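You operate a simulated robot arm through the tools that you are given. There is no shell and no other tool. Be economical: measure what you need, move in short steps, check, and stop when the job is done.

You run a simulated two-armed robot. Do the job below in one go: nothing can be reset, and whatever is moved stays where it is left.

JOB
Hold the yellow remote steady, turn its knob to Y and switch it on.
Fine: it lies in the kitting table drawer; leave it on that table and shut the drawer.
Where things are to end (x, y in the base frame): yellow remote within 6 cm of [93, 3].

It is judged by the outcome, as a careful person would: the job done as asked, and still so three seconds after it is handed in. It fails if anything else is knocked over, pushed out of place, dropped, spilled or broken.

ROBOT AND FRAMES
Two 6-joint arms with two-finger parallel grippers on one trunk, on a base that drives. Base frame: it is fixed to the floor where the robot stands at the start and does not move with it; the origin is under the middle of the robot, x ahead of it, y to its left, z up. Units: cm, rad, N and s.
The left shoulder is at the start at [7, 16.6, 143], the right one opposite. Places, roughly: button of the yellow remote [80, 0, 70]; kitting table [100, -10, 80]; kitting table drawer [90, -10, 70]; knob of the yellow remote [80, -10, 70]. Payload 3.91 kg a hand.
The TCP of each hand is the grasp point between the finger pads, 3 cm short of the fingertips. In the tool frame z runs along the fingers and y along their closing line. Largest opening 11 cm; finger width 2, thickness 1; the body of the gripper, 4.8 by 11.2 cm, starts 5.5 cm behind the TCP.
Orientation is told as [roll, pitch, yaw] about the base's x, y, z axes, in that order, counted from this pose: with the fingers straight down and closing along the base's y, the tool's x points along the base's -x, its y along +y and its z along -z.

CONTROLS
- The arms move only by the tool play_rows. It takes "left_plan", "right_plan" or both (then of equal length, played together; a hand with none holds still); each is a list of rows, each a list of 7 numbers: the shift along the tool's x, y, z in cm, then the turn, a rotation vector about the tool's x, y, z in rad, then the opening, from 0 (shut) to 1 (fully open). In form: [[tx, ty, tz, wx, wy, wz, grip], ...]. A call has 1 to 12 rows; each row is the pose to reach, as a shift and turn from the pose commanded when the call began, along the tool's axes at that moment. Rows are played at 5 a second. More than 5 cm and 0.15 rad between two rows, or a gripper value outside its range, and nothing of the call is played. Where a pose cannot be reached the arm comes as near as it can. A force on the tool above 60 N (or 10 N above the force at the start of the call, whichever is more), or a blocked arm, ends the call early, and 0.2 s more pass. Each finger travels about 10.8 cm/s and halts on what it meets, pressing with about 40 N; the grip force reading is that of the motor and also rises with nothing between the fingers. The clock runs only during rows and for 0.2 s after the last one: add rows that repeat a pose to give the fingers time. It gives the time, the measured TCP pose, the force on the tool (base axes), the opening and the grip force at its end, in the units of the frame above (readings bear some noise), with the torque about the TCP (base axes, N m) and any sound that the robot's microphone picked up.
- Cameras (640 x 400 px; columns grow to the right, rows downward): "scene" is now at [12.1, -0.34, 163.44]; the picture's right is [-0.07, -1.00, 0.00], its down [-0.86, 0.06, -0.51] and it looks along [0.50, -0.04, -0.86] (base axes); focal length 262 px, centre (320, 200). "left" rides on the left gripper at [7.7, -0.7, -11.4] in its tool frame; the picture's right is [0.09, 1.00, 0.00], its down [-0.80, 0.07, -0.59] and it looks along [-0.59, 0.05, 0.80] (tool axes); focal length 270 px, centre (320, 200). "right" rides on the right gripper at [7.7, 0.7, -11.4] in its tool frame; the picture's right is [-0.09, 1.00, 0.00], its down [-0.80, -0.07, -0.59] and it looks along [-0.59, -0.05, 0.80] (tool axes); focal length 270 px, centre (320, 200). There is no depth. A picture from a camera that has moved, and an enlarged one, comes with that camera's place and axes in the base frame and with its lens. The place of the scene camera against the robot may be out by one fixed shift of up to 1.2 cm in any direction.
- grab_frame(camera): a new picture of that camera. The clock stands still meanwhile.
- move_column(by): slides the trunk up (or, below 0, down) by that many cm; the arms and the scene camera ride with it, the base frame stays. It gives what a move gives, with no picture.
- drive_base(legs): drives the robot by 1 to 6 legs, each [ahead, left, turn to the left] in cm, cm and rad, along the robot's own axes; the way and the turn of a leg run together, so that a leg with both is an arc; at most 150 cm and 3.142 rad a leg. The arms and the cameras ride along, it lands a little off, and it stops where it bumps. It gives what a move gives.
- head_to(pan, tilt): turns the head with the scene camera to pan (to the left, within 1.501 rad either way) and tilt (down, from -0.506 to 1.204), counted from straight ahead of the robot. It gives what a move gives.
- zoom(camera, box): a new picture of the part [left, top, right, bottom] of that camera's present view, enlarged. The clock stands still meanwhile.
- sign_off(): hands the job in; it is judged then, once.

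Go step by step. Nothing tells you exact positions but the pictures and the camera data: compare them with the known pose of the tool, close in by small moves and look again before you grip or let go. The budget is 120 turns and 92 pictures, counting those below and the enlarged ones. Unless the task says otherwise, let go and move clear before handing in, and close with one line.

The tools are called after "Emit:" by a JSON object that holds its "method" and its "body". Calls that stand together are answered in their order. play_rows: Moves the arms, as the interface text tells. Its arguments: {"type":"object","properties":{"left_plan":{"type":"array","items":{"type":"array","items":{"type":"number"}}},"right_plan":{"type":"array","items":{"type":"array","items":{"type":"number"}}}},"required":[]} The other tools are called the same way: move_column (by) slides the trunk up or down; drive_base (legs) drives the base; head_to (pan, tilt) turns the head that bears the scene camera; grab_frame (camera) takes a picture; zoom (camera, box) takes an enlarged picture of a part of a camera's view; sign_off () hands the job in.

At the start:

```text
t: 0.0
left_tcp_pos: [60.84, 30.65, 96.66]
left_tcp_rot: [-0.001, -0.001, -0.001]
left_ft_force: [-0.5, 0.0, -0.1]
left_moment: [-0.01, 0.04, 0.04]
left_opening: 11.0
left_gripper_force: 0.0
right_tcp_pos: [63.12, -28.3, 103.34]
right_tcp_rot: [0.0, -0.001, 0.0]
right_ft_force: [0.1, -0.2, 0.4]
right_moment: [0.01, 0.0, 0.05]
right_opening: 10.98
right_gripper_force: 0.0
trunk travel left (down, up): [-92.6, 1.4]
robot x, y, heading: [0.04, 0.18, 0.001]
head pan, tilt: [-0.07, 1.04]
```

scene: 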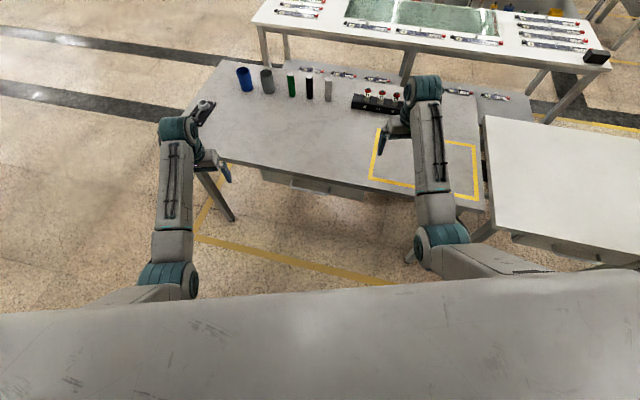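
right: 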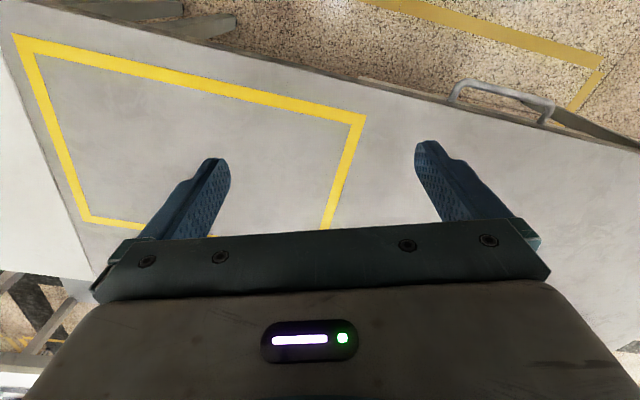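
left: 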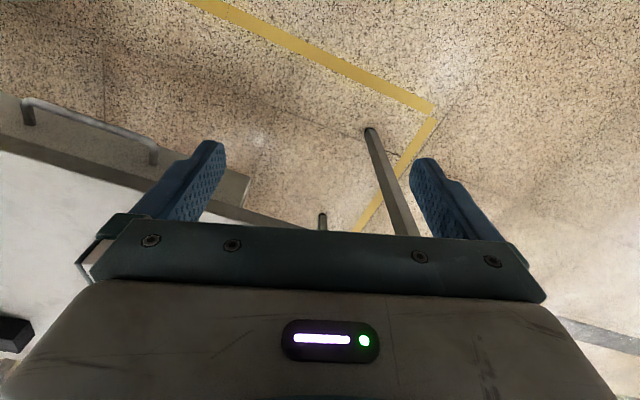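

I see a table ahead with a drawer handle on its near edge, objects at its far left, and a second table to the right. I'll look closer at the drawer area first.

Emit:
{"method": "zoom", "body": {"camera": "scene", "box": [200, 60, 520, 260]}}

Emit:
{"method": "zoom", "body": {"camera": "right", "box": [320, 0, 640, 200]}}

```text
2.00 times, centred on (360, 160) of scene
camera zoom: at [12.1, -0.34, 163.44], right [-0.07, -1.0, 0.0], down [-0.86, 0.06, -0.51], along [0.5, -0.04, -0.86], focal length 524 px, centre (240, 280)
```

zoom: 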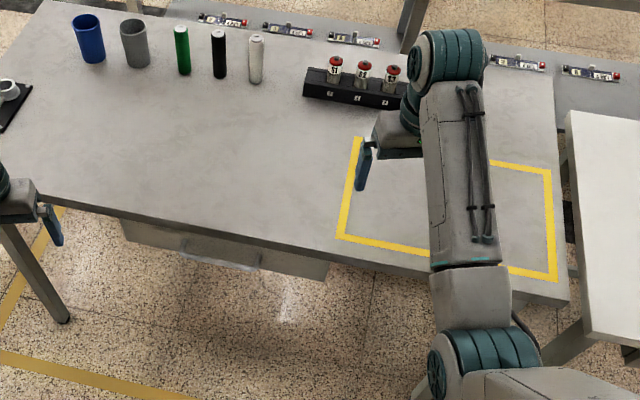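

```text
2.00 times, centred on (480, 100) of right
camera zoom: at [55.57, -27.6, 114.86], right [0.09, 1.0, 0.0], down [0.8, -0.07, 0.59], along [0.59, -0.05, -0.8], focal length 541 px, centre (0, 400)
```

zoom: 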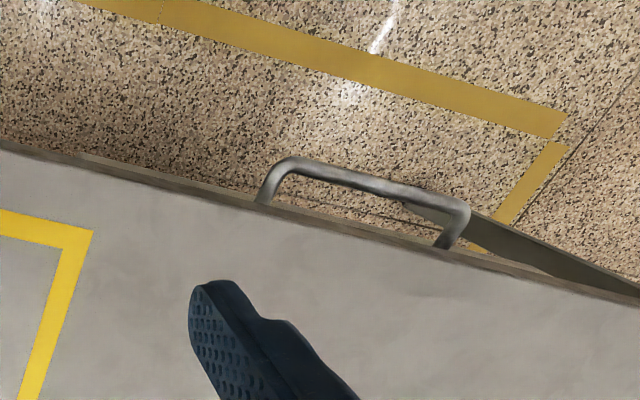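

The yellow tape corner triangulates to a tabletop at z≈81, with the edge yawed about -0.3 rad, and the drawer handle near (68, -1.5, 75). I'll bring the left hand over and aligned with the drawer to look at the handle.

Emit:
{"method": "play_rows", "body": {"left_plan": [[1, -5, 0, 0, 0, 0.05, 1], [2, -10, 0, 0, 0, 0.1, 1], [3, -15, 0, 0, 0, 0.15, 1], [4, -20, 0, 0, 0, 0.2, 1], [5, -25, 0, 0, 0, 0.26, 1], [6, -28, 0, 0, 0, 0.307, 1], [6, -28, 0, 0, 0, 0.307, 1]]}}

Emit:
{"method": "grab_frame", "body": {"camera": "left"}}

Emit:
{"method": "grab_frame", "body": {"camera": "scene"}}

```text
refused: row 1 steps farther than a row can; nothing moved
```

```text
86 pictures are left
camera left: at [53.16, 29.94, 108.15], right [-0.09, 1.0, 0.0], down [0.8, 0.07, 0.59], along [0.59, 0.05, -0.8], focal length 270 px, centre (320, 200)
```

left: 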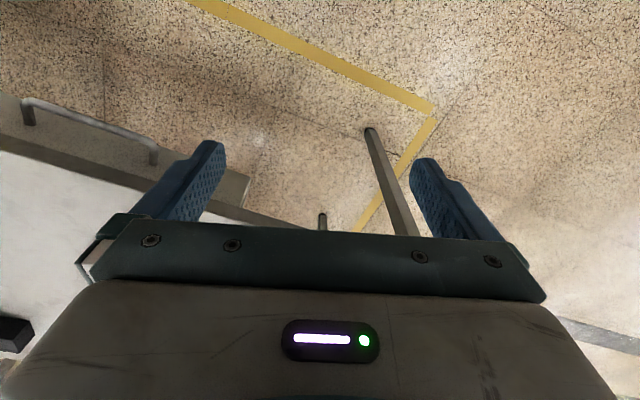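

```text
85 pictures are left
camera scene: at [12.1, -0.34, 163.44], right [-0.07, -1.0, 0.0], down [-0.86, 0.06, -0.51], along [0.5, -0.04, -0.86], focal length 262 px, centre (320, 200)
```

scene: 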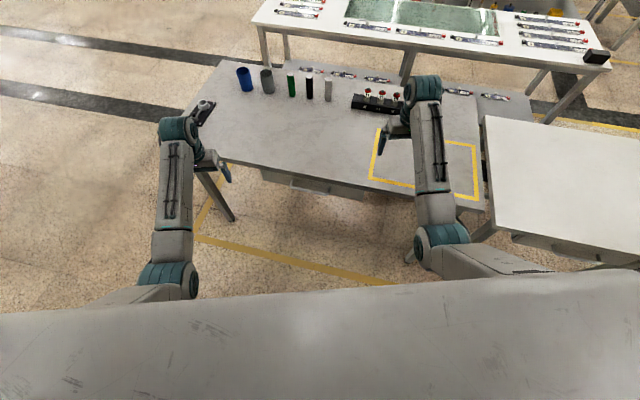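

The step was slightly too long; I'll repeat the same move with shorter steps.

Emit:
{"method": "play_rows", "body": {"left_plan": [[0.8, -4.7, 0, 0, 0, 0.05, 1], [1.6, -9.4, 0, 0, 0, 0.1, 1], [2.4, -14.1, 0, 0, 0, 0.15, 1], [3.2, -18.8, 0, 0, 0, 0.2, 1], [4, -23.5, 0, 0, 0, 0.26, 1], [5, -27, 0, 0, 0, 0.307, 1], [5, -27, 0, 0, 0, 0.307, 1]]}}

Emit:
{"method": "grab_frame", "body": {"camera": "left"}}

```text
t: 1.4
left_tcp_pos: [58.22, 16.51, 95.42]
left_tcp_rot: [0.161, 0.024, -0.225]
left_ft_force: [0.1, 0.2, -0.3]
left_moment: [0.03, 0.0, 0.03]
left_opening: 11.0
left_gripper_force: 0.1
left hand out of reach, approached as far as the arm can: row 6
right_tcp_pos: [63.19, -28.26, 103.32]
right_tcp_rot: [-0.002, 0.0, 0.001]
right_ft_force: [-0.2, 0.7, -1.0]
right_moment: [-0.02, 0.01, 0.02]
right_opening: 11.01
right_gripper_force: 0.1
trunk travel left (down, up): [-92.6, 1.4]
robot x, y, heading: [-0.04, -0.21, 0.002]
head pan, tilt: [-0.07, 1.04]
stopped in row 6 (left hand): the arm was blocked; the commanded pose is now the measured one
```

```text
84 pictures are left
camera left: at [50.5, 15.68, 106.69], right [0.14, 0.98, 0.16], down [0.79, -0.21, 0.58], along [0.6, 0.05, -0.8], focal length 270 px, centre (320, 200)
```

left: 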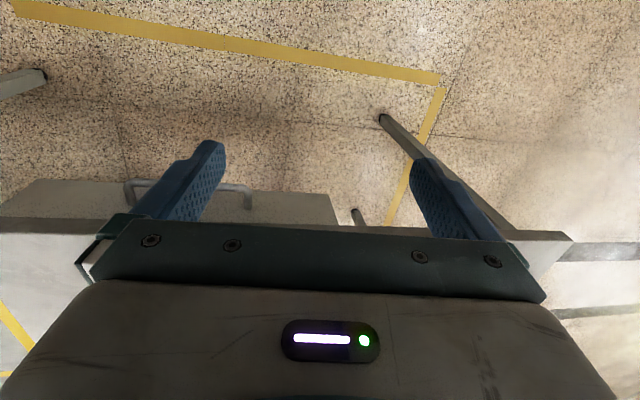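

The left arm ran out of reach across the body. I'll bring it back to its own side, then turn the base to face the table squarely.

Emit:
{"method": "play_rows", "body": {"left_plan": [[0, 3, 0, 0.08, -0.012, -0.1, 1], [1, 6, 0, 0.161, -0.024, -0.2, 1], [3, 9, 0, 0.161, -0.024, -0.225, 1], [3, 9, 0, 0.161, -0.024, -0.225, 1]]}}

Emit:
{"method": "drive_base", "body": {"legs": [[0, 0, -0.308], [5, 5, 0]]}}

Emit:
{"method": "grab_frame", "body": {"camera": "left"}}

Emit:
{"method": "grab_frame", "body": {"camera": "scene"}}

```text
t: 2.4
left_tcp_pos: [57.29, 25.53, 96.96]
left_tcp_rot: [-0.002, -0.02, -0.003]
left_ft_force: [0.0, 1.0, -1.0]
left_moment: [-0.03, -0.01, 0.01]
left_opening: 10.99
left_gripper_force: 0.1
right_tcp_pos: [63.16, -28.44, 103.21]
right_tcp_rot: [0.002, -0.001, 0.0]
right_ft_force: [-0.9, 0.3, 0.3]
right_moment: [0.0, 0.02, 0.0]
right_opening: 10.99
right_gripper_force: 0.0
trunk travel left (down, up): [-92.6, 1.4]
robot x, y, heading: [0.35, 0.14, 0.001]
head pan, tilt: [-0.07, 1.04]
```

```text
t: 4.4
left_tcp_pos: [67.89, 9.86, 97.29]
left_tcp_rot: [0.003, -0.025, -0.314]
left_ft_force: [-0.3, -0.3, -0.4]
left_moment: [0.02, -0.06, 0.05]
left_opening: 11.0
left_gripper_force: 0.0
right_tcp_pos: [57.19, -43.12, 103.56]
right_tcp_rot: [0.003, -0.002, -0.309]
right_ft_force: [0.5, -0.7, 0.9]
right_moment: [0.04, -0.06, -0.02]
right_opening: 10.97
right_gripper_force: 0.0
trunk travel left (down, up): [-92.6, 1.4]
robot x, y, heading: [5.99, 2.79, -0.306]
head pan, tilt: [-0.07, 1.04]
```

```text
83 pictures are left
camera left: at [60.34, 11.67, 108.47], right [0.22, 0.97, 0.0], down [0.77, -0.18, 0.61], along [0.6, -0.14, -0.79], focal length 270 px, centre (320, 200)
```

left: 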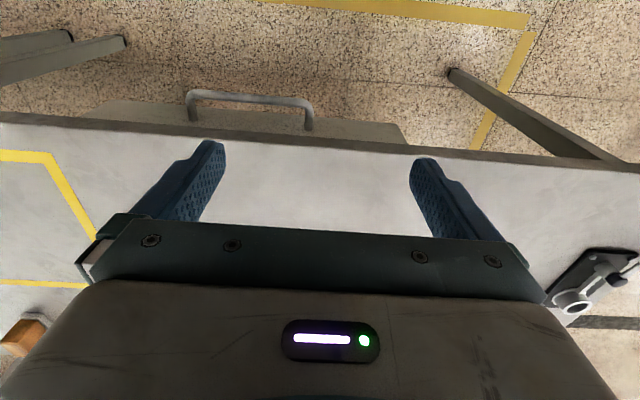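

```text
82 pictures are left
camera scene: at [16.76, -0.99, 163.49], right [-0.37, -0.93, 0.0], down [-0.8, 0.32, -0.51], along [0.47, -0.19, -0.86], focal length 262 px, centre (320, 200)
```

scene: 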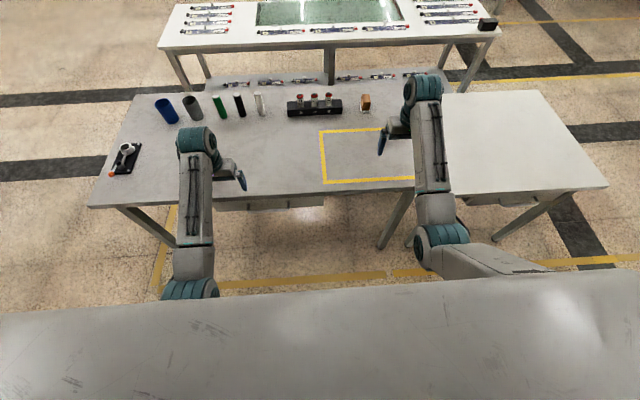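

The base is now square to the table. The handle bar triangulates to about (69, 0, 72), slightly proud of the table edge, so I'll grip it from the front with horizontal fingers closing vertically. First I'll pull the left hand back and rotate it, and retract the right hand upward.

Emit:
{"method": "play_rows", "body": {"left_plan": [[4, 0, 0, -0.086, -0.086, 0.086, 1], [8, 0, 0, -0.172, -0.172, 0.172, 1], [12, 0, 0, -0.258, -0.258, 0.258, 1], [15, 0, 0, -0.344, -0.344, 0.344, 1], [15, 0, 0, -0.43, -0.43, 0.43, 1], [15, 0, 0, -0.516, -0.516, 0.516, 1], [15, 0, 0, -0.604, -0.604, 0.604, 1]], "right_plan": [[4, 0, 0, 0, 0, 0, 1], [8, 0, 0, 0, 0, 0, 1], [12, 0, 0, 0, 0, 0, 1], [15, 0, 0, 0, 0, 0, 1], [15, 0, -4, 0, 0, 0, 1], [15, 0, -8, 0, 0, 0, 1], [15, 0, -10, 0, 0, 0, 1]]}}

Emit:
{"method": "play_rows", "body": {"left_plan": [[0, 0, 0, -0.086, -0.086, 0.086, 1], [0, 0, 0, -0.172, -0.172, 0.172, 1], [0, 0, 0, -0.258, -0.258, 0.258, 1], [0, 0, 0, -0.344, -0.344, 0.344, 1], [0, 0, 0, -0.43, -0.43, 0.43, 1], [0, 0, 0, -0.516, -0.516, 0.516, 1], [0, 0, 0, -0.605, -0.605, 0.605, 1]]}}

Emit:
{"method": "grab_frame", "body": {"camera": "scene"}}

```text
refused: row 7 steps farther than a row can; nothing moved
```

```text
refused: row 7 steps farther than a row can; nothing moved
```

```text
81 pictures are left
camera scene: at [16.76, -0.99, 163.49], right [-0.37, -0.93, 0.0], down [-0.8, 0.32, -0.51], along [0.47, -0.19, -0.86], focal length 262 px, centre (320, 200)
```

scene: 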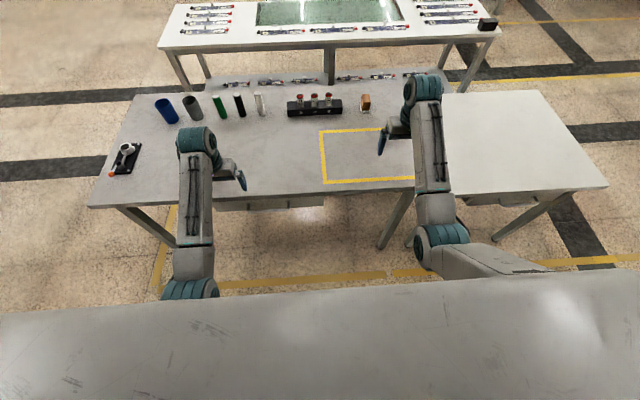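

The last row turned slightly too far; I'll repeat it in even steps.

Emit:
{"method": "play_rows", "body": {"left_plan": [[4, 0, 0, -0.086, -0.086, 0.086, 1], [8, 0, 0, -0.172, -0.172, 0.172, 1], [12, 0, 0, -0.258, -0.258, 0.258, 1], [15, 0, 0, -0.344, -0.344, 0.344, 1], [15, 0, 0, -0.43, -0.43, 0.43, 1], [15, 0, 0, -0.516, -0.516, 0.516, 1], [15, 0, 0, -0.602, -0.602, 0.602, 1]], "right_plan": [[4, 0, 0, 0, 0, 0, 1], [8, 0, 0, 0, 0, 0, 1], [12, 0, 0, 0, 0, 0, 1], [15, 0, 0, 0, 0, 0, 1], [15, 0, -4, 0, 0, 0, 1], [15, 0, -8, 0, 0, 0, 1], [15, 0, -10, 0, 0, 0, 1]]}}

Emit:
{"method": "play_rows", "body": {"left_plan": [[0, 0, 0, -0.086, -0.086, 0.086, 1], [0, 0, 0, -0.172, -0.172, 0.172, 1], [0, 0, 0, -0.258, -0.258, 0.258, 1], [0, 0, 0, -0.344, -0.344, 0.344, 1], [0, 0, 0, -0.43, -0.43, 0.43, 1], [0, 0, 0, -0.516, -0.516, 0.516, 1], [0, 0, 0, -0.602, -0.602, 0.602, 1]]}}

Emit:
{"method": "grab_frame", "body": {"camera": "scene"}}

```text
t: 6.0
left_tcp_pos: [54.16, 14.77, 96.77]
left_tcp_rot: [0.8, -0.357, -1.103]
left_ft_force: [0.1, 0.7, 0.4]
left_moment: [-0.02, -0.04, 0.01]
left_opening: 11.01
left_gripper_force: 0.1
right_tcp_pos: [44.44, -40.87, 98.63]
right_tcp_rot: [0.0, -0.006, -0.309]
right_ft_force: [0.2, -0.6, 0.0]
right_moment: [0.02, -0.05, -0.01]
right_opening: 11.01
right_gripper_force: 0.1
right hand out of reach, approached as far as the arm can: row 1, 2, 3, 4, 5, 6, 7
trunk travel left (down, up): [-92.6, 1.4]
robot x, y, heading: [6.16, 3.06, -0.307]
head pan, tilt: [-0.07, 1.04]
```

```text
t: 7.6
left_tcp_pos: [55.06, 16.85, 97.47]
left_tcp_rot: [1.579, -0.061, -1.858]
left_ft_force: [-0.9, -2.0, 1.0]
left_moment: [0.15, 0.01, 0.11]
left_opening: 10.99
left_gripper_force: 0.2
left hand out of reach, approached as far as the arm can: row 7
right_tcp_pos: [44.68, -40.73, 98.59]
right_tcp_rot: [-0.002, -0.003, -0.309]
right_ft_force: [-0.9, -0.1, 0.3]
right_moment: [-0.04, 0.02, -0.01]
right_opening: 10.98
right_gripper_force: 0.1
trunk travel left (down, up): [-92.6, 1.4]
robot x, y, heading: [6.17, 3.12, -0.309]
head pan, tilt: [-0.07, 1.04]
```

```text
80 pictures are left
camera scene: at [17.67, -0.33, 163.44], right [-0.37, -0.93, 0.0], down [-0.8, 0.32, -0.51], along [0.47, -0.19, -0.86], focal length 262 px, centre (320, 200)
```

scene: 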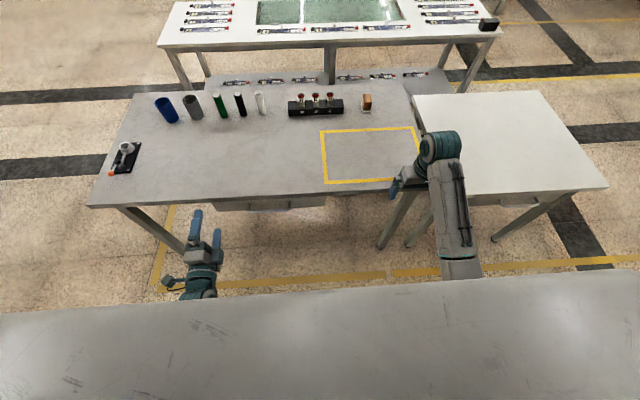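

The left hand is now pointing forward with the fingers closing vertically. I'll lower the trunk by 25 cm so the hand is at handle height, still well in front of the drawer.

Emit:
{"method": "move_column", "body": {"by": -25}}

Emit:
{"method": "grab_frame", "body": {"camera": "left"}}

Emit:
{"method": "grab_frame", "body": {"camera": "scene"}}

```text
t: 10.2
left_tcp_pos: [54.99, 16.48, 72.64]
left_tcp_rot: [1.582, -0.01, -1.872]
left_ft_force: [0.9, -0.2, -0.3]
left_moment: [-0.02, -0.02, 0.0]
left_opening: 11.0
left_gripper_force: 0.0
right_tcp_pos: [44.59, -40.85, 73.58]
right_tcp_rot: [0.0, -0.004, -0.311]
right_ft_force: [-0.1, -0.2, -0.8]
right_moment: [-0.01, 0.01, -0.03]
right_opening: 10.98
right_gripper_force: 0.1
trunk travel left (down, up): [-67.6, 26.4]
robot x, y, heading: [5.89, 3.01, -0.31]
head pan, tilt: [-0.07, 1.04]
```

```text
79 pictures are left
camera left: at [46.41, 27.15, 71.73], right [0.02, 0.1, 1.0], down [-0.81, -0.59, 0.07], along [0.59, -0.8, 0.07], focal length 270 px, centre (320, 200)
```

left: 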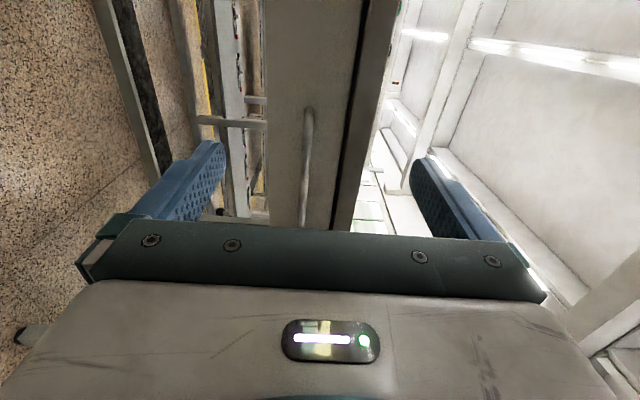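

```text
78 pictures are left
camera scene: at [17.54, -0.6, 138.44], right [-0.37, -0.93, 0.0], down [-0.8, 0.32, -0.51], along [0.47, -0.19, -0.86], focal length 262 px, centre (320, 200)
```

scene: 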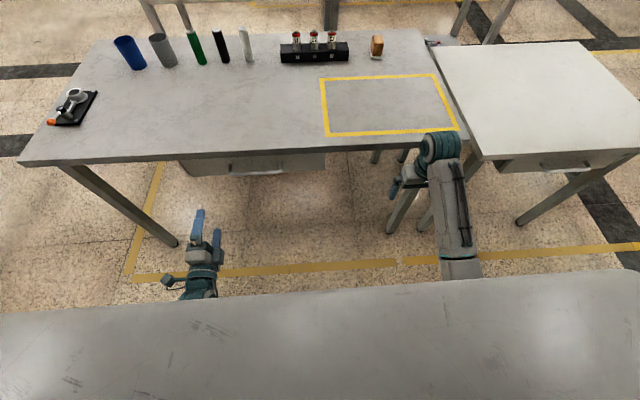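

The bar is at z≈72, matching the hand height, with clearance under the tabletop. I'll slide right about 10.8 cm and advance most of the way, with the fingers half closed.

Emit:
{"method": "play_rows", "body": {"left_plan": [[-4, 0, 0, 0, 0, 0, 0.5], [-8, 0, 0, 0, 0, 0, 0.5], [-10.8, 0, 2, 0, 0, 0, 0.5], [-10.8, 0, 6, 0, 0, 0, 0.5], [-10.8, 0, 10, 0, 0, 0, 0.5], [-10.8, 0, 10, 0, 0, 0, 0.5]]}}

Emit:
{"method": "grab_frame", "body": {"camera": "left"}}

Emit:
{"method": "zoom", "body": {"camera": "scene", "box": [150, 130, 390, 280]}}

```text
t: 11.6
left_tcp_pos: [61.34, 3.11, 73.08]
left_tcp_rot: [1.585, -0.009, -1.872]
left_ft_force: [0.1, -0.5, 0.7]
left_moment: [0.05, -0.01, 0.01]
left_opening: 5.49
left_gripper_force: 0.1
left hand out of reach, approached as far as the arm can: row 1, 2, 3, 4
right_tcp_pos: [44.33, -40.77, 73.75]
right_tcp_rot: [-0.002, -0.005, -0.309]
right_ft_force: [-0.6, 0.0, -0.3]
right_moment: [-0.04, -0.03, 0.0]
right_opening: 11.01
right_gripper_force: 0.1
trunk travel left (down, up): [-67.6, 26.4]
robot x, y, heading: [6.07, 3.4, -0.313]
head pan, tilt: [-0.07, 1.04]
```

```text
77 pictures are left
camera left: at [52.69, 13.75, 72.09], right [0.02, 0.1, 1.0], down [-0.81, -0.59, 0.07], along [0.59, -0.8, 0.07], focal length 270 px, centre (320, 200)
```

left: 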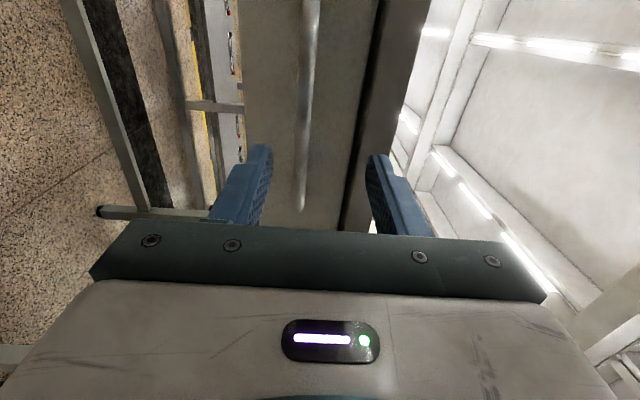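

```text
2.67 times, centred on (270, 205) of scene
camera zoom: at [17.34, -0.51, 138.46], right [-0.37, -0.93, 0.0], down [-0.8, 0.32, -0.51], along [0.47, -0.19, -0.86], focal length 699 px, centre (453, 187)
```

zoom: 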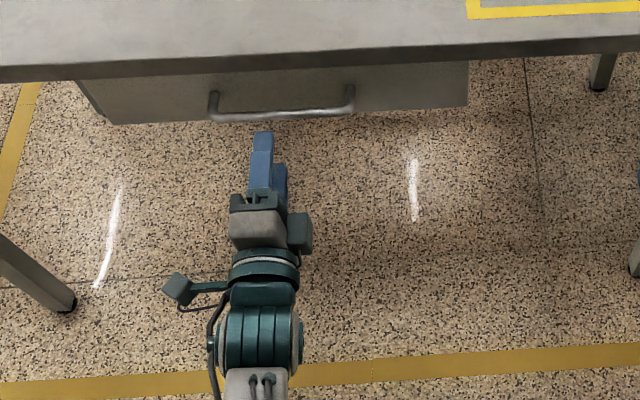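

The fingers line up with the bar. I'll lower about 0.7 cm, advance 7 cm, and check.

Emit:
{"method": "play_rows", "body": {"left_plan": [[0, -0.7, 2.5, 0, 0, 0, 0.5], [0, -0.7, 5, 0, 0, 0, 0.5], [0, -0.7, 7, 0, 0, 0, 0.5], [0, -0.7, 7, 0, 0, 0, 0.5]]}}

Emit:
{"method": "grab_frame", "body": {"camera": "left"}}

Emit:
{"method": "zoom", "body": {"camera": "scene", "box": [150, 130, 390, 280]}}

```text
t: 12.6
left_tcp_pos: [67.92, 1.17, 72.34]
left_tcp_rot: [1.584, -0.007, -1.871]
left_ft_force: [-0.3, 0.5, -0.4]
left_moment: [-0.03, 0.0, 0.0]
left_opening: 5.5
left_gripper_force: 0.0
right_tcp_pos: [44.51, -40.84, 73.46]
right_tcp_rot: [0.0, -0.002, -0.309]
right_ft_force: [-0.2, -0.7, 0.9]
right_moment: [0.02, 0.01, -0.01]
right_opening: 11.01
right_gripper_force: 0.1
trunk travel left (down, up): [-67.6, 26.4]
robot x, y, heading: [6.24, 3.55, -0.312]
head pan, tilt: [-0.07, 1.04]
```

```text
75 pictures are left
camera left: at [59.46, 11.84, 71.39], right [0.02, 0.1, 1.0], down [-0.81, -0.59, 0.07], along [0.59, -0.8, 0.07], focal length 270 px, centre (320, 200)
```

left: 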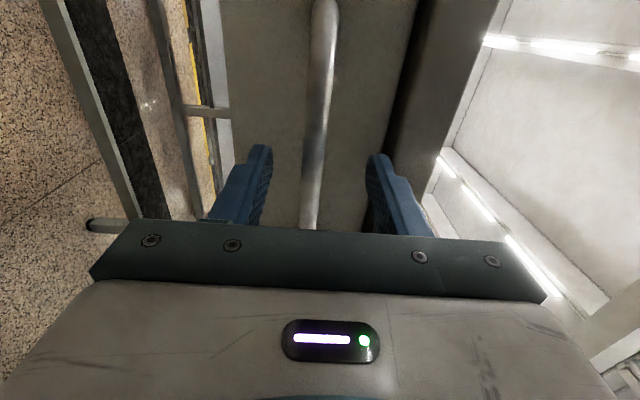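

```text
2.67 times, centred on (270, 205) of scene
camera zoom: at [17.49, -0.6, 138.44], right [-0.37, -0.93, 0.0], down [-0.8, 0.32, -0.51], along [0.47, -0.19, -0.86], focal length 699 px, centre (453, 187)
```

zoom: 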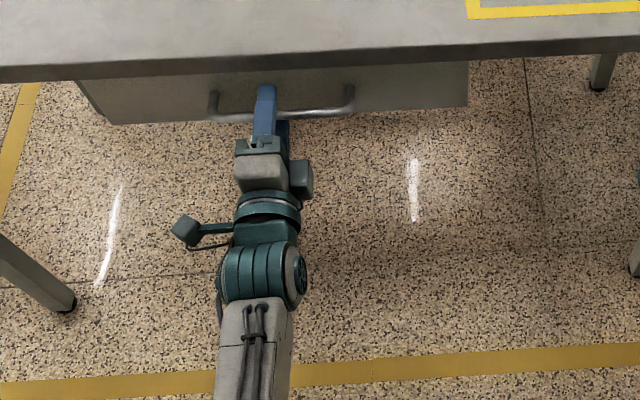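

The fingers straddle the bar. I'll close on it.

Emit:
{"method": "play_rows", "body": {"left_plan": [[0, 0, 0, 0, 0, 0, 0.3], [0, 0, 0, 0, 0, 0, 0], [0, 0, 0, 0, 0, 0, 0], [0, 0, 0, 0, 0, 0, 0]]}}

Emit:
{"method": "grab_frame", "body": {"camera": "left"}}

```text
t: 13.6
left_tcp_pos: [68.14, 1.06, 71.87]
left_tcp_rot: [1.574, -0.007, -1.87]
left_ft_force: [-5.8, -0.5, -22.3]
left_moment: [0.57, 0.2, -0.47]
left_opening: 1.15
left_gripper_force: 44.7
right_tcp_pos: [44.73, -40.9, 73.35]
right_tcp_rot: [-0.001, -0.002, -0.308]
right_ft_force: [0.6, -0.3, -0.4]
right_moment: [0.02, 0.01, 0.0]
right_opening: 11.01
right_gripper_force: 0.0
trunk travel left (down, up): [-67.6, 26.4]
robot x, y, heading: [6.36, 3.31, -0.305]
head pan, tilt: [-0.07, 1.04]
```

```text
73 pictures are left
camera left: at [59.51, 11.83, 71.05], right [0.03, 0.09, 1.0], down [-0.81, -0.59, 0.07], along [0.59, -0.8, 0.06], focal length 270 px, centre (320, 200)
```

left: 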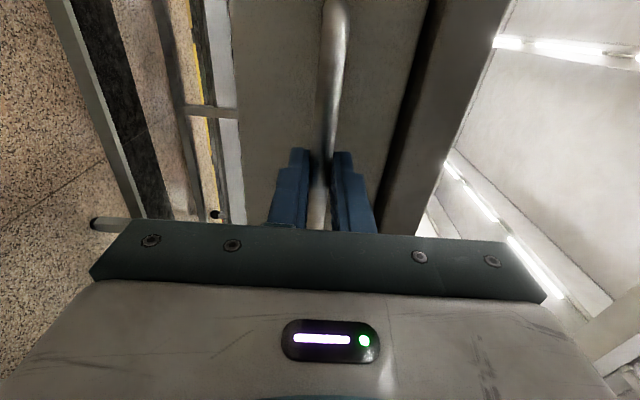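

The bar is gripped (opening 1.15 cm). I'll pull the drawer out gently, relieving the vertical load.

Emit:
{"method": "play_rows", "body": {"left_plan": [[0, -0.4, -1, 0, 0, 0, 0], [0, -0.4, -3, 0, 0, 0, 0], [0, -0.4, -5, 0, 0, 0, 0], [0, -0.4, -7, 0, 0, 0, 0], [0, -0.4, -9, 0, 0, 0, 0], [0, -0.4, -11, 0, 0, 0, 0], [0, -0.4, -12, 0, 0, 0, 0]]}}

Emit:
{"method": "grab_frame", "body": {"camera": "scene"}}

```text
t: 15.2
left_tcp_pos: [56.56, 4.79, 71.99]
left_tcp_rot: [1.587, -0.009, -1.872]
left_ft_force: [3.7, 14.0, 9.7]
left_moment: [0.41, -0.28, 0.82]
left_opening: 1.16
left_gripper_force: 45.1
right_tcp_pos: [44.55, -40.7, 73.66]
right_tcp_rot: [0.0, -0.006, -0.308]
right_ft_force: [-0.1, 0.2, 0.0]
right_moment: [0.03, -0.01, -0.01]
right_opening: 10.98
right_gripper_force: 0.1
trunk travel left (down, up): [-67.6, 26.4]
robot x, y, heading: [6.27, 3.66, -0.309]
head pan, tilt: [-0.07, 1.04]
```

```text
72 pictures are left
camera scene: at [17.47, -0.39, 138.46], right [-0.37, -0.93, 0.0], down [-0.8, 0.32, -0.51], along [0.47, -0.19, -0.86], focal length 262 px, centre (320, 200)
```

scene: 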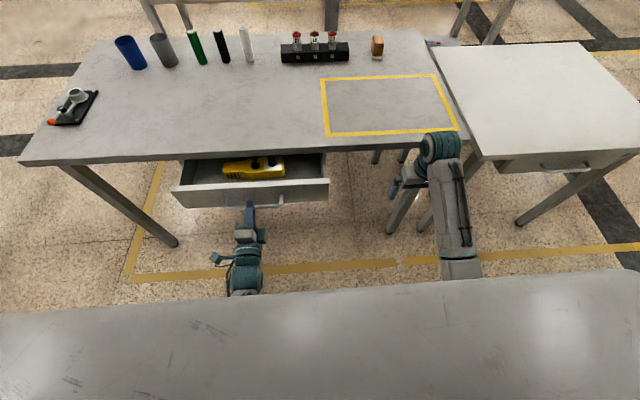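

The drawer opened and the yellow remote shows. I'll pull about 9 cm more for room around it.

Emit:
{"method": "play_rows", "body": {"left_plan": [[0, 0, -2, 0, 0, 0, 0], [0, 0, -4, 0, 0, 0, 0], [0, 0, -6, 0, 0, 0, 0], [0, 0, -8, 0, 0, 0, 0], [0, 0, -9, 0, 0, 0, 0], [0, 0, -9, 0, 0, 0, 0]]}}

Emit:
{"method": "zoom", "body": {"camera": "scene", "box": [150, 120, 390, 270]}}

```text
t: 16.6
left_tcp_pos: [48.72, 7.35, 71.85]
left_tcp_rot: [1.594, 0.014, -1.885]
left_ft_force: [-4.3, -13.3, -5.4]
left_moment: [-0.76, 0.21, -1.27]
left_opening: 1.18
left_gripper_force: 44.8
right_tcp_pos: [44.58, -41.09, 73.41]
right_tcp_rot: [0.001, -0.004, -0.309]
right_ft_force: [0.3, 0.3, -0.3]
right_moment: [0.01, -0.02, 0.0]
right_opening: 11.02
right_gripper_force: 0.0
trunk travel left (down, up): [-67.6, 26.4]
robot x, y, heading: [6.2, 3.38, -0.306]
head pan, tilt: [-0.07, 1.04]
```

```text
2.67 times, centred on (270, 195) of scene
camera zoom: at [17.55, -0.83, 138.42], right [-0.37, -0.93, 0.0], down [-0.8, 0.32, -0.51], along [0.47, -0.19, -0.86], focal length 699 px, centre (453, 213)
```

zoom: 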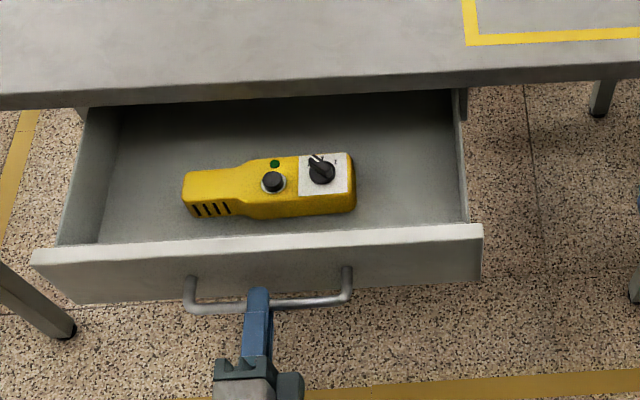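

The remote is fully visible: grip end to the left, button, and the knob on a white plate at the right. I'll release the handle, back off, and raise the trunk.

Emit:
{"method": "play_rows", "body": {"left_plan": [[0, 0, 0, 0, 0, 0, 0.4], [0, 0, 0, 0, 0, 0, 0.5], [0, 0, 0, 0, 0, 0, 0.5], [0, 0, -3, 0, 0, 0, 0.5], [0, 0, -6, 0, 0, 0, 0.5], [0, 0, -6, 0, 0, 0, 0.5]]}}

Emit:
{"method": "zoom", "body": {"camera": "scene", "box": [150, 120, 390, 270]}}

```text
t: 17.9
left_tcp_pos: [42.22, 9.22, 71.37]
left_tcp_rot: [1.581, 0.0, -1.879]
left_ft_force: [0.6, -0.1, 0.0]
left_moment: [0.02, 0.03, 0.0]
left_opening: 5.48
left_gripper_force: 0.1
right_tcp_pos: [44.67, -40.79, 73.53]
right_tcp_rot: [-0.001, -0.004, -0.307]
right_ft_force: [-0.5, 0.5, -0.6]
right_moment: [-0.01, 0.02, 0.03]
right_opening: 11.0
right_gripper_force: 0.1
trunk travel left (down, up): [-67.6, 26.4]
robot x, y, heading: [6.45, 2.98, -0.305]
head pan, tilt: [-0.07, 1.04]
```

```text
2.67 times, centred on (270, 195) of scene
camera zoom: at [17.63, -0.6, 138.43], right [-0.37, -0.93, 0.0], down [-0.8, 0.32, -0.51], along [0.47, -0.19, -0.86], focal length 699 px, centre (453, 213)
```

zoom: 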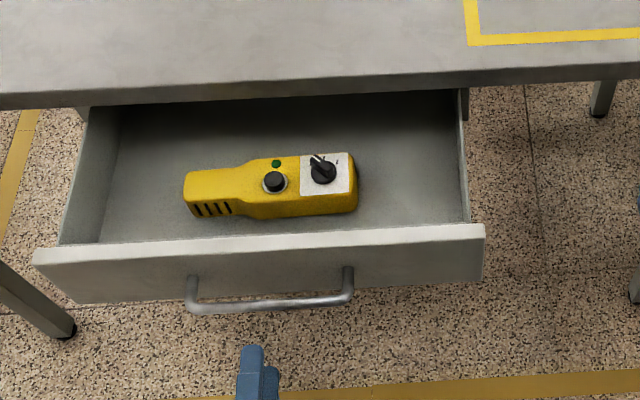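

Now I'll raise the trunk by 25 cm and swing the left hand from horizontal to pointing down, keeping its closing line across the remote's width.

Emit:
{"method": "move_column", "body": {"by": 25}}

Emit:
{"method": "play_rows", "body": {"left_plan": [[0, 0, 0, 0.143, 0, 0, 0.6], [1, 0, 0, 0.286, 0, 0, 0.6], [2, 0, 0, 0.429, 0, 0, 0.6], [3, 0, 0, 0.572, 0, 0, 0.6], [4, 0, 1, 0.715, 0, 0, 0.6], [5, 0, 2, 0.858, 0, 0, 0.6], [6, 0, 3, 1.001, 0, 0, 0.6], [7, 0, 5, 1.144, 0, 0, 0.6], [8, 0, 7, 1.287, 0, 0, 0.6], [8, 0, 10, 1.43, 0, 0, 0.6], [8, 0, 12, 1.55, 0, 0, 0.6], [8, 0, 12, 1.55, 0, 0, 0.6]]}}

Emit:
{"method": "grab_frame", "body": {"camera": "left"}}

Emit:
{"method": "grab_frame", "body": {"camera": "scene"}}

```text
t: 20.5
left_tcp_pos: [42.15, 9.29, 96.36]
left_tcp_rot: [1.582, 0.002, -1.88]
left_ft_force: [0.4, 0.2, -0.5]
left_moment: [0.0, -0.03, -0.01]
left_opening: 5.51
left_gripper_force: 0.1
right_tcp_pos: [44.66, -41.01, 98.45]
right_tcp_rot: [0.001, -0.004, -0.308]
right_ft_force: [-0.3, 0.9, 0.1]
right_moment: [0.0, -0.01, -0.02]
right_opening: 11.01
right_gripper_force: 0.1
trunk travel left (down, up): [-92.6, 1.4]
robot x, y, heading: [6.43, 3.31, -0.315]
head pan, tilt: [-0.07, 1.04]
```

```text
t: 21.8
left_tcp_pos: [36.41, 11.75, 95.06]
left_tcp_rot: [0.914, 0.041, -1.997]
left_ft_force: [0.9, 0.0, 0.4]
left_moment: [0.0, 0.01, -0.04]
left_opening: 6.6
left_gripper_force: 0.2
left hand out of reach, approached as far as the arm can: row 3, 4, 5, 6
right_tcp_pos: [44.46, -40.96, 98.61]
right_tcp_rot: [0.0, -0.004, -0.308]
right_ft_force: [-0.2, -0.7, 0.7]
right_moment: [-0.01, 0.01, 0.03]
right_opening: 10.99
right_gripper_force: 0.1
trunk travel left (down, up): [-92.6, 1.4]
robot x, y, heading: [6.06, 2.95, -0.308]
head pan, tilt: [-0.07, 1.04]
stopped in row 6 (left hand): the arm was blocked; the commanded pose is now the measured one
```

```text
69 pictures are left
camera left: at [30.89, 22.42, 101.72], right [0.58, -0.2, 0.79], down [-0.73, -0.57, 0.39], along [0.37, -0.8, -0.47], focal length 270 px, centre (320, 200)
```

left: 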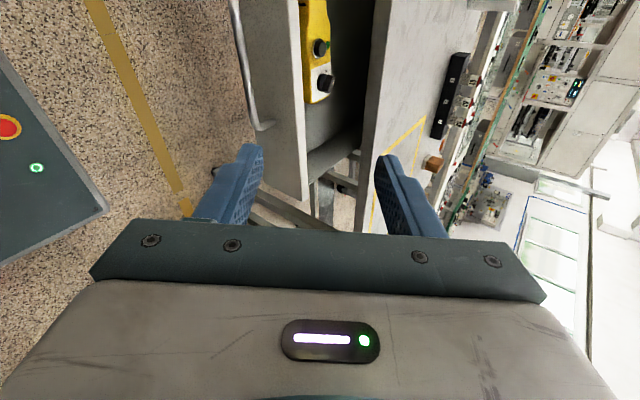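

```text
68 pictures are left
camera scene: at [17.41, -0.54, 163.45], right [-0.37, -0.93, 0.0], down [-0.8, 0.32, -0.51], along [0.47, -0.19, -0.86], focal length 262 px, centre (320, 200)
```

scene: 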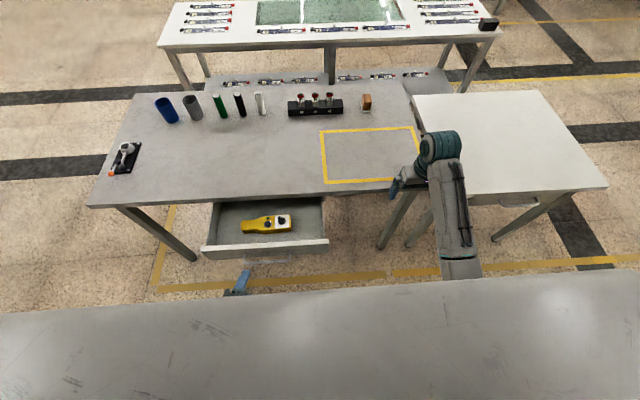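

The hand got too close to the body. I'll move it forward and up first, then finish rotating.

Emit:
{"method": "play_rows", "body": {"left_plan": [[1.2, 2.9, 2.5, 0, 0, 0, 0.6], [2.5, 5.8, 5, 0, 0, 0, 0.6], [3.7, 8.6, 7.5, 0.05, 0, 0, 0.6], [5, 11.5, 10, 0.15, 0, 0, 0.6], [5, 13, 13, 0.28, 0, 0, 0.6], [5, 14, 16, 0.41, 0, 0, 0.6], [5, 14.5, 17, 0.54, 0, 0, 0.6], [5, 14.5, 17, 0.67, 0, 0, 0.6], [5, 14.5, 17, 0.8, 0, 0, 0.6], [5, 14.5, 17, 0.91, 0, 0, 0.6], [5, 14.5, 17, 0.91, 0, 0, 0.6]]}}

Emit:
{"method": "grab_frame", "body": {"camera": "left"}}

```text
t: 24.2
left_tcp_pos: [59.99, 18.3, 98.96]
left_tcp_rot: [0.017, -0.018, -2.0]
left_ft_force: [-0.6, 0.2, 0.6]
left_moment: [0.0, -0.02, 0.02]
left_opening: 6.6
left_gripper_force: 0.0
left hand out of reach, approached as far as the arm can: row 1, 2, 3, 4, 5, 6, 7, 8, 9, 10, 11
right_tcp_pos: [44.48, -40.92, 98.54]
right_tcp_rot: [0.0, -0.002, -0.31]
right_ft_force: [0.2, 0.3, 0.4]
right_moment: [0.01, -0.02, 0.0]
right_opening: 10.99
right_gripper_force: 0.0
trunk travel left (down, up): [-92.6, 1.4]
robot x, y, heading: [6.22, 3.53, -0.312]
head pan, tilt: [-0.07, 1.04]
```

```text
67 pictures are left
camera left: at [62.6, 25.79, 110.09], right [0.94, -0.33, 0.02], down [-0.27, -0.74, 0.61], along [-0.19, -0.58, -0.79], focal length 270 px, centre (320, 200)
```

left: 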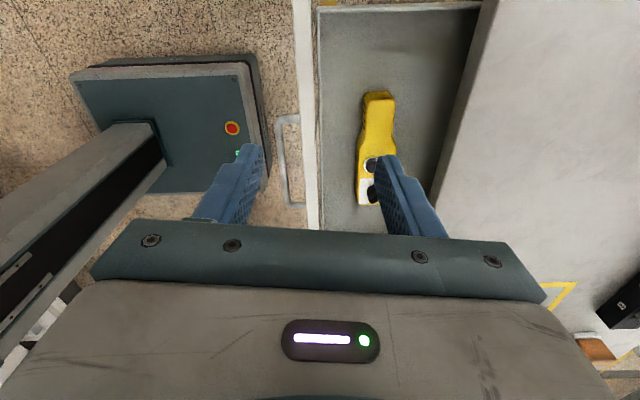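

The hand points down now. From this view the remote runs from about (66.9, 12) to (61.2, -6.2), parallel to the drawer; I'll move above the grip end at (66, 9.1), align yaw, and descend to z≈84 for a check.

Emit:
{"method": "play_rows", "body": {"left_plan": [[-2, 3, 0, 0, 0, -0.06, 0.65], [-4, 6, 1, 0, 0, -0.12, 0.65], [-5.9, 9.3, 2, 0, 0, -0.12, 0.65], [-5.9, 9.3, 6.5, 0, 0, -0.12, 0.65], [-5.9, 9.3, 11, 0, 0, -0.12, 0.65], [-5.9, 9.3, 15, 0, 0, -0.12, 0.65], [-5.9, 9.3, 15, 0, 0, -0.12, 0.65]]}}

Emit:
{"method": "grab_frame", "body": {"camera": "left"}}

Emit:
{"method": "zoom", "body": {"camera": "scene", "box": [150, 130, 390, 280]}}

```text
t: 25.8
left_tcp_pos: [67.23, 16.4, 85.13]
left_tcp_rot: [0.025, -0.1, -1.879]
left_ft_force: [-0.6, -0.2, 0.5]
left_moment: [-0.02, -0.01, 0.01]
left_opening: 7.15
left_gripper_force: 0.1
left hand out of reach, approached as far as the arm can: row 1, 2, 3, 4, 5, 6, 7
right_tcp_pos: [44.59, -40.9, 98.44]
right_tcp_rot: [0.001, -0.004, -0.308]
right_ft_force: [0.6, -0.5, 0.5]
right_moment: [-0.01, -0.05, 0.02]
right_opening: 11.0
right_gripper_force: 0.1
trunk travel left (down, up): [-92.6, 1.4]
robot x, y, heading: [6.05, 3.14, -0.308]
head pan, tilt: [-0.07, 1.04]
```

```text
66 pictures are left
camera left: at [69.1, 25.09, 95.67], right [0.98, -0.22, 0.02], down [-0.17, -0.72, 0.67], along [-0.14, -0.66, -0.74], focal length 270 px, centre (320, 200)
```

left: 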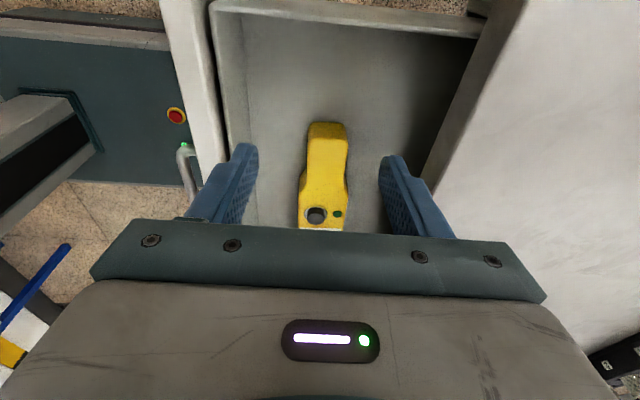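

```text
2.67 times, centred on (270, 205) of scene
camera zoom: at [17.57, -0.61, 163.44], right [-0.37, -0.93, 0.0], down [-0.8, 0.32, -0.51], along [0.47, -0.19, -0.86], focal length 699 px, centre (453, 187)
```

zoom: 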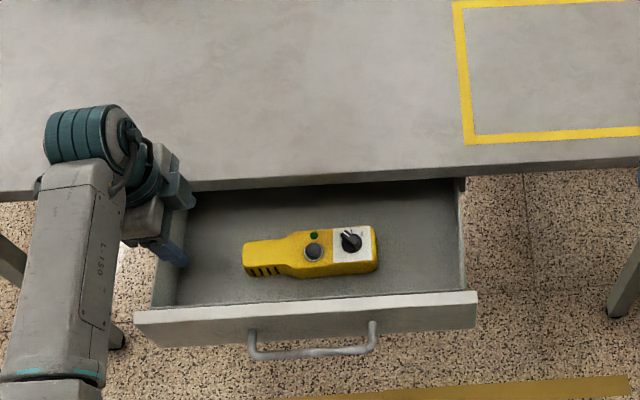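

The arm can't come far enough inward with this wrist yaw, so I'll shift the base 7.3 cm to the right to bring the hand over the remote's grip.

Emit:
{"method": "drive_base", "body": {"legs": [[0, -7.3, 0]]}}

Emit:
{"method": "grab_frame", "body": {"camera": "left"}}

```text
t: 26.8
left_tcp_pos: [65.15, 10.04, 84.94]
left_tcp_rot: [0.024, -0.105, -1.877]
left_ft_force: [-0.2, 0.3, 0.6]
left_moment: [-0.04, 0.01, 0.0]
left_opening: 7.17
left_gripper_force: 0.0
right_tcp_pos: [42.68, -47.17, 98.64]
right_tcp_rot: [-0.005, -0.004, -0.309]
right_ft_force: [0.0, 1.1, -1.2]
right_moment: [-0.06, -0.02, 0.02]
right_opening: 11.02
right_gripper_force: 0.0
trunk travel left (down, up): [-92.6, 1.4]
robot x, y, heading: [3.83, -3.43, -0.306]
head pan, tilt: [-0.07, 1.04]
```

```text
64 pictures are left
camera left: at [67.02, 18.79, 95.49], right [0.98, -0.22, 0.01], down [-0.17, -0.72, 0.68], along [-0.14, -0.66, -0.74], focal length 270 px, centre (320, 200)
```

left: 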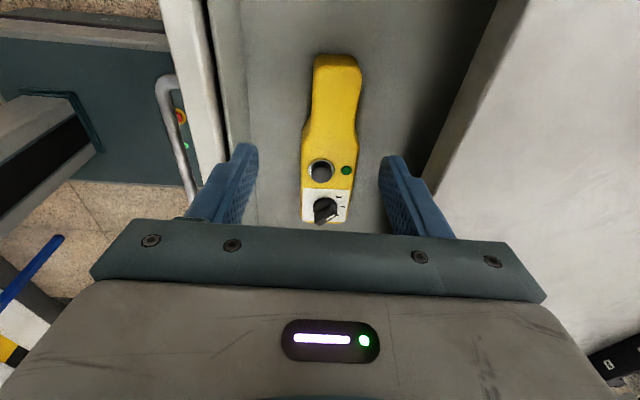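

The hand is nearly over the grip end but slightly tilted. I'll make a small step with the tilt undone and see where it lands.

Emit:
{"method": "play_rows", "body": {"left_plan": [[0, 0.8, 0, 0.012, 0.05, 0, 0.65], [0, 1.7, 0, 0.024, 0.105, 0, 0.65], [0, 1.7, 0, 0.024, 0.105, 0, 0.65]]}}

```text
t: 27.6
left_tcp_pos: [65.68, 11.45, 85.82]
left_tcp_rot: [0.014, -0.071, -1.877]
left_ft_force: [0.3, -0.2, -0.3]
left_moment: [0.04, -0.03, 0.02]
left_opening: 7.15
left_gripper_force: 0.1
left hand out of reach, approached as far as the arm can: row 1, 2, 3
right_tcp_pos: [42.31, -47.81, 98.48]
right_tcp_rot: [0.005, -0.005, -0.309]
right_ft_force: [-0.1, 0.0, 0.1]
right_moment: [0.02, -0.03, -0.01]
right_opening: 10.99
right_gripper_force: 0.0
trunk travel left (down, up): [-92.6, 1.4]
robot x, y, heading: [3.99, -3.8, -0.305]
head pan, tilt: [-0.07, 1.04]
```

The arm resists this wrist yaw near the centre. I'll raise the hand clear and swing the yaw the other way to find a wrist pose that reaches inward comfortably.

Emit:
{"method": "play_rows", "body": {"left_plan": [[0, 0, -4, 0, 0, 0, 0.65], [0, 0, -8, 0, 0, -0.14, 0.65], [0, 0, -8, 0, 0, -0.28, 0.65], [0, 0, -8, 0, 0, -0.42, 0.65], [0, 0, -8, 0, 0, -0.56, 0.65], [0, 0, -8, 0, 0, -0.7, 0.65], [0, 0, -8, 0, 0, -0.84, 0.65], [0, 0, -8, 0, 0, -0.98, 0.65], [0, 0, -8, 0, 0, -1.12, 0.65], [0, 0, -8, 0, 0, -1.26, 0.65], [0, 0, -8, 0, 0, -1.4, 0.65], [0, 0, -8, 0, 0, -1.54, 0.65]]}}

Emit:
{"method": "play_rows", "body": {"left_plan": [[0, 0, 0, 0, 0, -0.14, 0.65], [0, 0, 0, 0, 0, -0.28, 0.65], [0, 0, 0, 0, 0, -0.42, 0.65], [0, 0, 0, 0, 0, -0.56, 0.65], [0, 0, 0, 0, 0, -0.7, 0.65], [0, 0, 0, 0, 0, -0.84, 0.65], [0, 0, 0, 0, 0, -0.98, 0.65], [0, 0, 0, 0, 0, -1.12, 0.65], [0, 0, 0, 0, 0, -1.26, 0.65], [0, 0, 0, 0, 0, -1.4, 0.65], [0, 0, 0, 0, 0, -1.54, 0.65], [0, 0, 0, 0, 0, -1.57, 0.65]]}}

```text
t: 30.2
left_tcp_pos: [66.78, 12.26, 92.82]
left_tcp_rot: [-0.067, -0.022, -0.444]
left_ft_force: [0.7, -0.8, -0.6]
left_moment: [-0.03, 0.01, 0.0]
left_opening: 7.13
left_gripper_force: 0.0
left hand out of reach, approached as far as the arm can: row 12
right_tcp_pos: [42.6, -47.61, 98.54]
right_tcp_rot: [0.0, -0.003, -0.306]
right_ft_force: [0.7, -0.1, -0.2]
right_moment: [0.02, 0.0, 0.01]
right_opening: 11.01
right_gripper_force: 0.1
trunk travel left (down, up): [-92.6, 1.4]
robot x, y, heading: [3.84, -3.93, -0.304]
head pan, tilt: [-0.07, 1.04]
```

```text
t: 32.8
left_tcp_pos: [66.75, 12.21, 92.93]
left_tcp_rot: [-0.066, -0.021, -0.448]
left_ft_force: [-0.3, -0.4, 0.6]
left_moment: [0.01, -0.01, 0.04]
left_opening: 7.16
left_gripper_force: 0.0
left hand out of reach, approached as far as the arm can: row 1, 2, 3, 4, 5, 6, 7, 8, 9, 10, 11, 12
right_tcp_pos: [42.55, -47.7, 98.47]
right_tcp_rot: [-0.001, -0.004, -0.307]
right_ft_force: [0.7, -0.9, 1.0]
right_moment: [-0.01, 0.01, 0.04]
right_opening: 11.03
right_gripper_force: 0.0
trunk travel left (down, up): [-92.6, 1.4]
robot x, y, heading: [3.54, -3.8, -0.303]
head pan, tilt: [-0.07, 1.04]
```

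The wrist prefers the original yaw with the fingers tilted inward. I'll rotate back to that yaw, then test an inward tilt, which should also leave room for two-handed work.

Emit:
{"method": "play_rows", "body": {"left_plan": [[0, 0, 0, 0, 0, 0.14, 0.65], [0, 0, 0, 0, 0, 0.28, 0.65], [0, 0, 0, 0, 0, 0.42, 0.65], [0, 0, 0, 0, 0, 0.56, 0.65], [0, 0, 0, 0, 0, 0.7, 0.65], [0, 0, 0, 0, 0, 0.84, 0.65], [0, 0, 0, 0, 0, 0.98, 0.65], [0, 0, 0, 0, 0, 1.12, 0.65], [0, 0, 0, 0, 0, 1.26, 0.65], [0, 0, 0, 0, 0, 1.4, 0.65], [0, 0, 0, 0, 0, 1.43, 0.65], [0, 0, 0, 0, 0, 1.43, 0.65]]}}

```text
t: 35.4
left_tcp_pos: [66.74, 12.21, 93.0]
left_tcp_rot: [0.013, -0.068, -1.878]
left_ft_force: [0.2, 0.5, -0.2]
left_moment: [0.0, 0.03, -0.01]
left_opening: 7.13
left_gripper_force: 0.2
right_tcp_pos: [42.44, -47.75, 98.58]
right_tcp_rot: [-0.001, -0.002, -0.307]
right_ft_force: [0.5, -0.1, 0.0]
right_moment: [-0.01, 0.02, -0.01]
right_opening: 10.96
right_gripper_force: 0.0
trunk travel left (down, up): [-92.6, 1.4]
robot x, y, heading: [3.66, -3.6, -0.31]
head pan, tilt: [-0.07, 1.04]
```

Emit:
{"method": "play_rows", "body": {"left_plan": [[-1, 0, 0, 0, -0.14, 0, 0.65], [-3, 0, 0, 0, -0.28, 0, 0.65], [-6, 0, 0, 0, -0.43, 0, 0.65], [-9, 0, 0, 0, -0.43, 0, 0.65], [-12, 0, 0, 0, -0.43, 0, 0.65], [-15, 0, 0, 0, -0.43, 0, 0.65], [-15, 0, 0, 0, -0.43, 0, 0.65]]}}

Emit:
{"method": "grab_frame", "body": {"camera": "scene"}}

```text
t: 37.0
left_tcp_pos: [62.23, -2.02, 93.94]
left_tcp_rot: [0.011, -0.5, -1.881]
left_ft_force: [0.1, 0.0, -0.2]
left_moment: [0.01, -0.01, 0.0]
left_opening: 7.14
left_gripper_force: 0.0
right_tcp_pos: [42.44, -47.63, 98.53]
right_tcp_rot: [0.0, -0.004, -0.309]
right_ft_force: [-0.4, 1.1, 0.0]
right_moment: [0.0, 0.02, -0.01]
right_opening: 11.01
right_gripper_force: 0.1
trunk travel left (down, up): [-92.6, 1.4]
robot x, y, heading: [4.24, -3.69, -0.302]
head pan, tilt: [-0.07, 1.04]
```

```text
63 pictures are left
camera scene: at [15.4, -7.39, 163.44], right [-0.37, -0.93, 0.0], down [-0.8, 0.32, -0.51], along [0.47, -0.19, -0.86], focal length 262 px, centre (320, 200)
```

scene: 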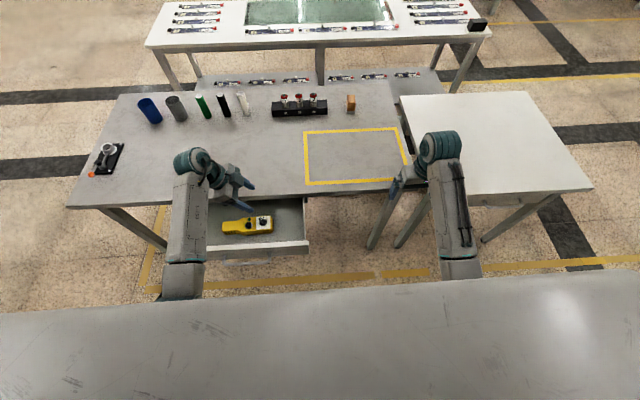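

With about 0.5 rad inward tilt the left hand reaches inward freely, and the tilt lies along the remote's length so the grip is unaffected. I'll move above the grip end at z≈82 and check.

Emit:
{"method": "play_rows", "body": {"left_plan": [[4, 0.2, 1.2, 0, 0, 0, 0.65], [8, 0.4, 2.4, 0, 0, 0, 0.65], [12, 0.6, 3.6, 0, 0, 0, 0.65], [16.1, 0.8, 4.9, 0, 0, 0, 0.65], [16.1, 0.8, 4.9, 0, 0, 0, 0.65]]}}

Emit:
{"method": "grab_frame", "body": {"camera": "left"}}

Emit:
{"method": "zoom", "body": {"camera": "scene", "box": [130, 130, 370, 280]}}

```text
t: 38.2
left_tcp_pos: [66.71, 8.9, 81.82]
left_tcp_rot: [0.014, -0.498, -1.885]
left_ft_force: [0.2, -0.4, 0.0]
left_moment: [-0.06, -0.02, -0.06]
left_opening: 7.17
left_gripper_force: 0.0
right_tcp_pos: [42.47, -47.61, 98.46]
right_tcp_rot: [0.003, -0.004, -0.306]
right_ft_force: [0.5, 0.2, 0.5]
right_moment: [0.03, -0.02, 0.01]
right_opening: 11.01
right_gripper_force: 0.0
trunk travel left (down, up): [-92.6, 1.4]
robot x, y, heading: [4.23, -3.87, -0.312]
head pan, tilt: [-0.07, 1.04]
```

```text
62 pictures are left
camera left: at [69.71, 20.75, 88.18], right [0.97, -0.23, -0.03], down [-0.07, -0.42, 0.91], along [-0.22, -0.88, -0.42], focal length 270 px, centre (320, 200)
```

left: 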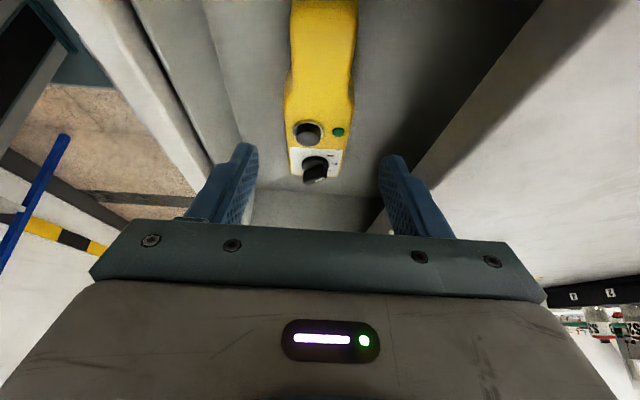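

```text
2.67 times, centred on (250, 205) of scene
camera zoom: at [15.35, -7.48, 163.44], right [-0.37, -0.93, 0.0], down [-0.8, 0.32, -0.51], along [0.47, -0.19, -0.86], focal length 699 px, centre (507, 187)
```

zoom: 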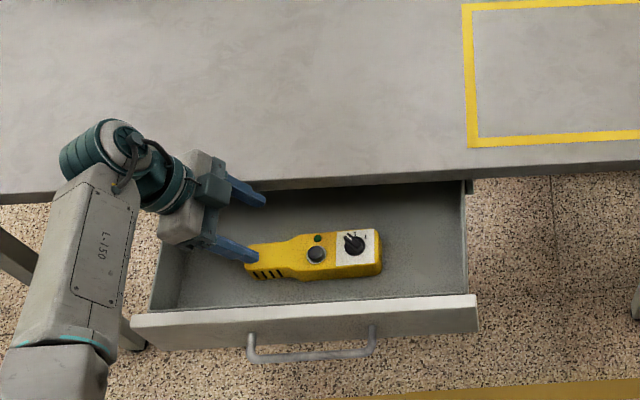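

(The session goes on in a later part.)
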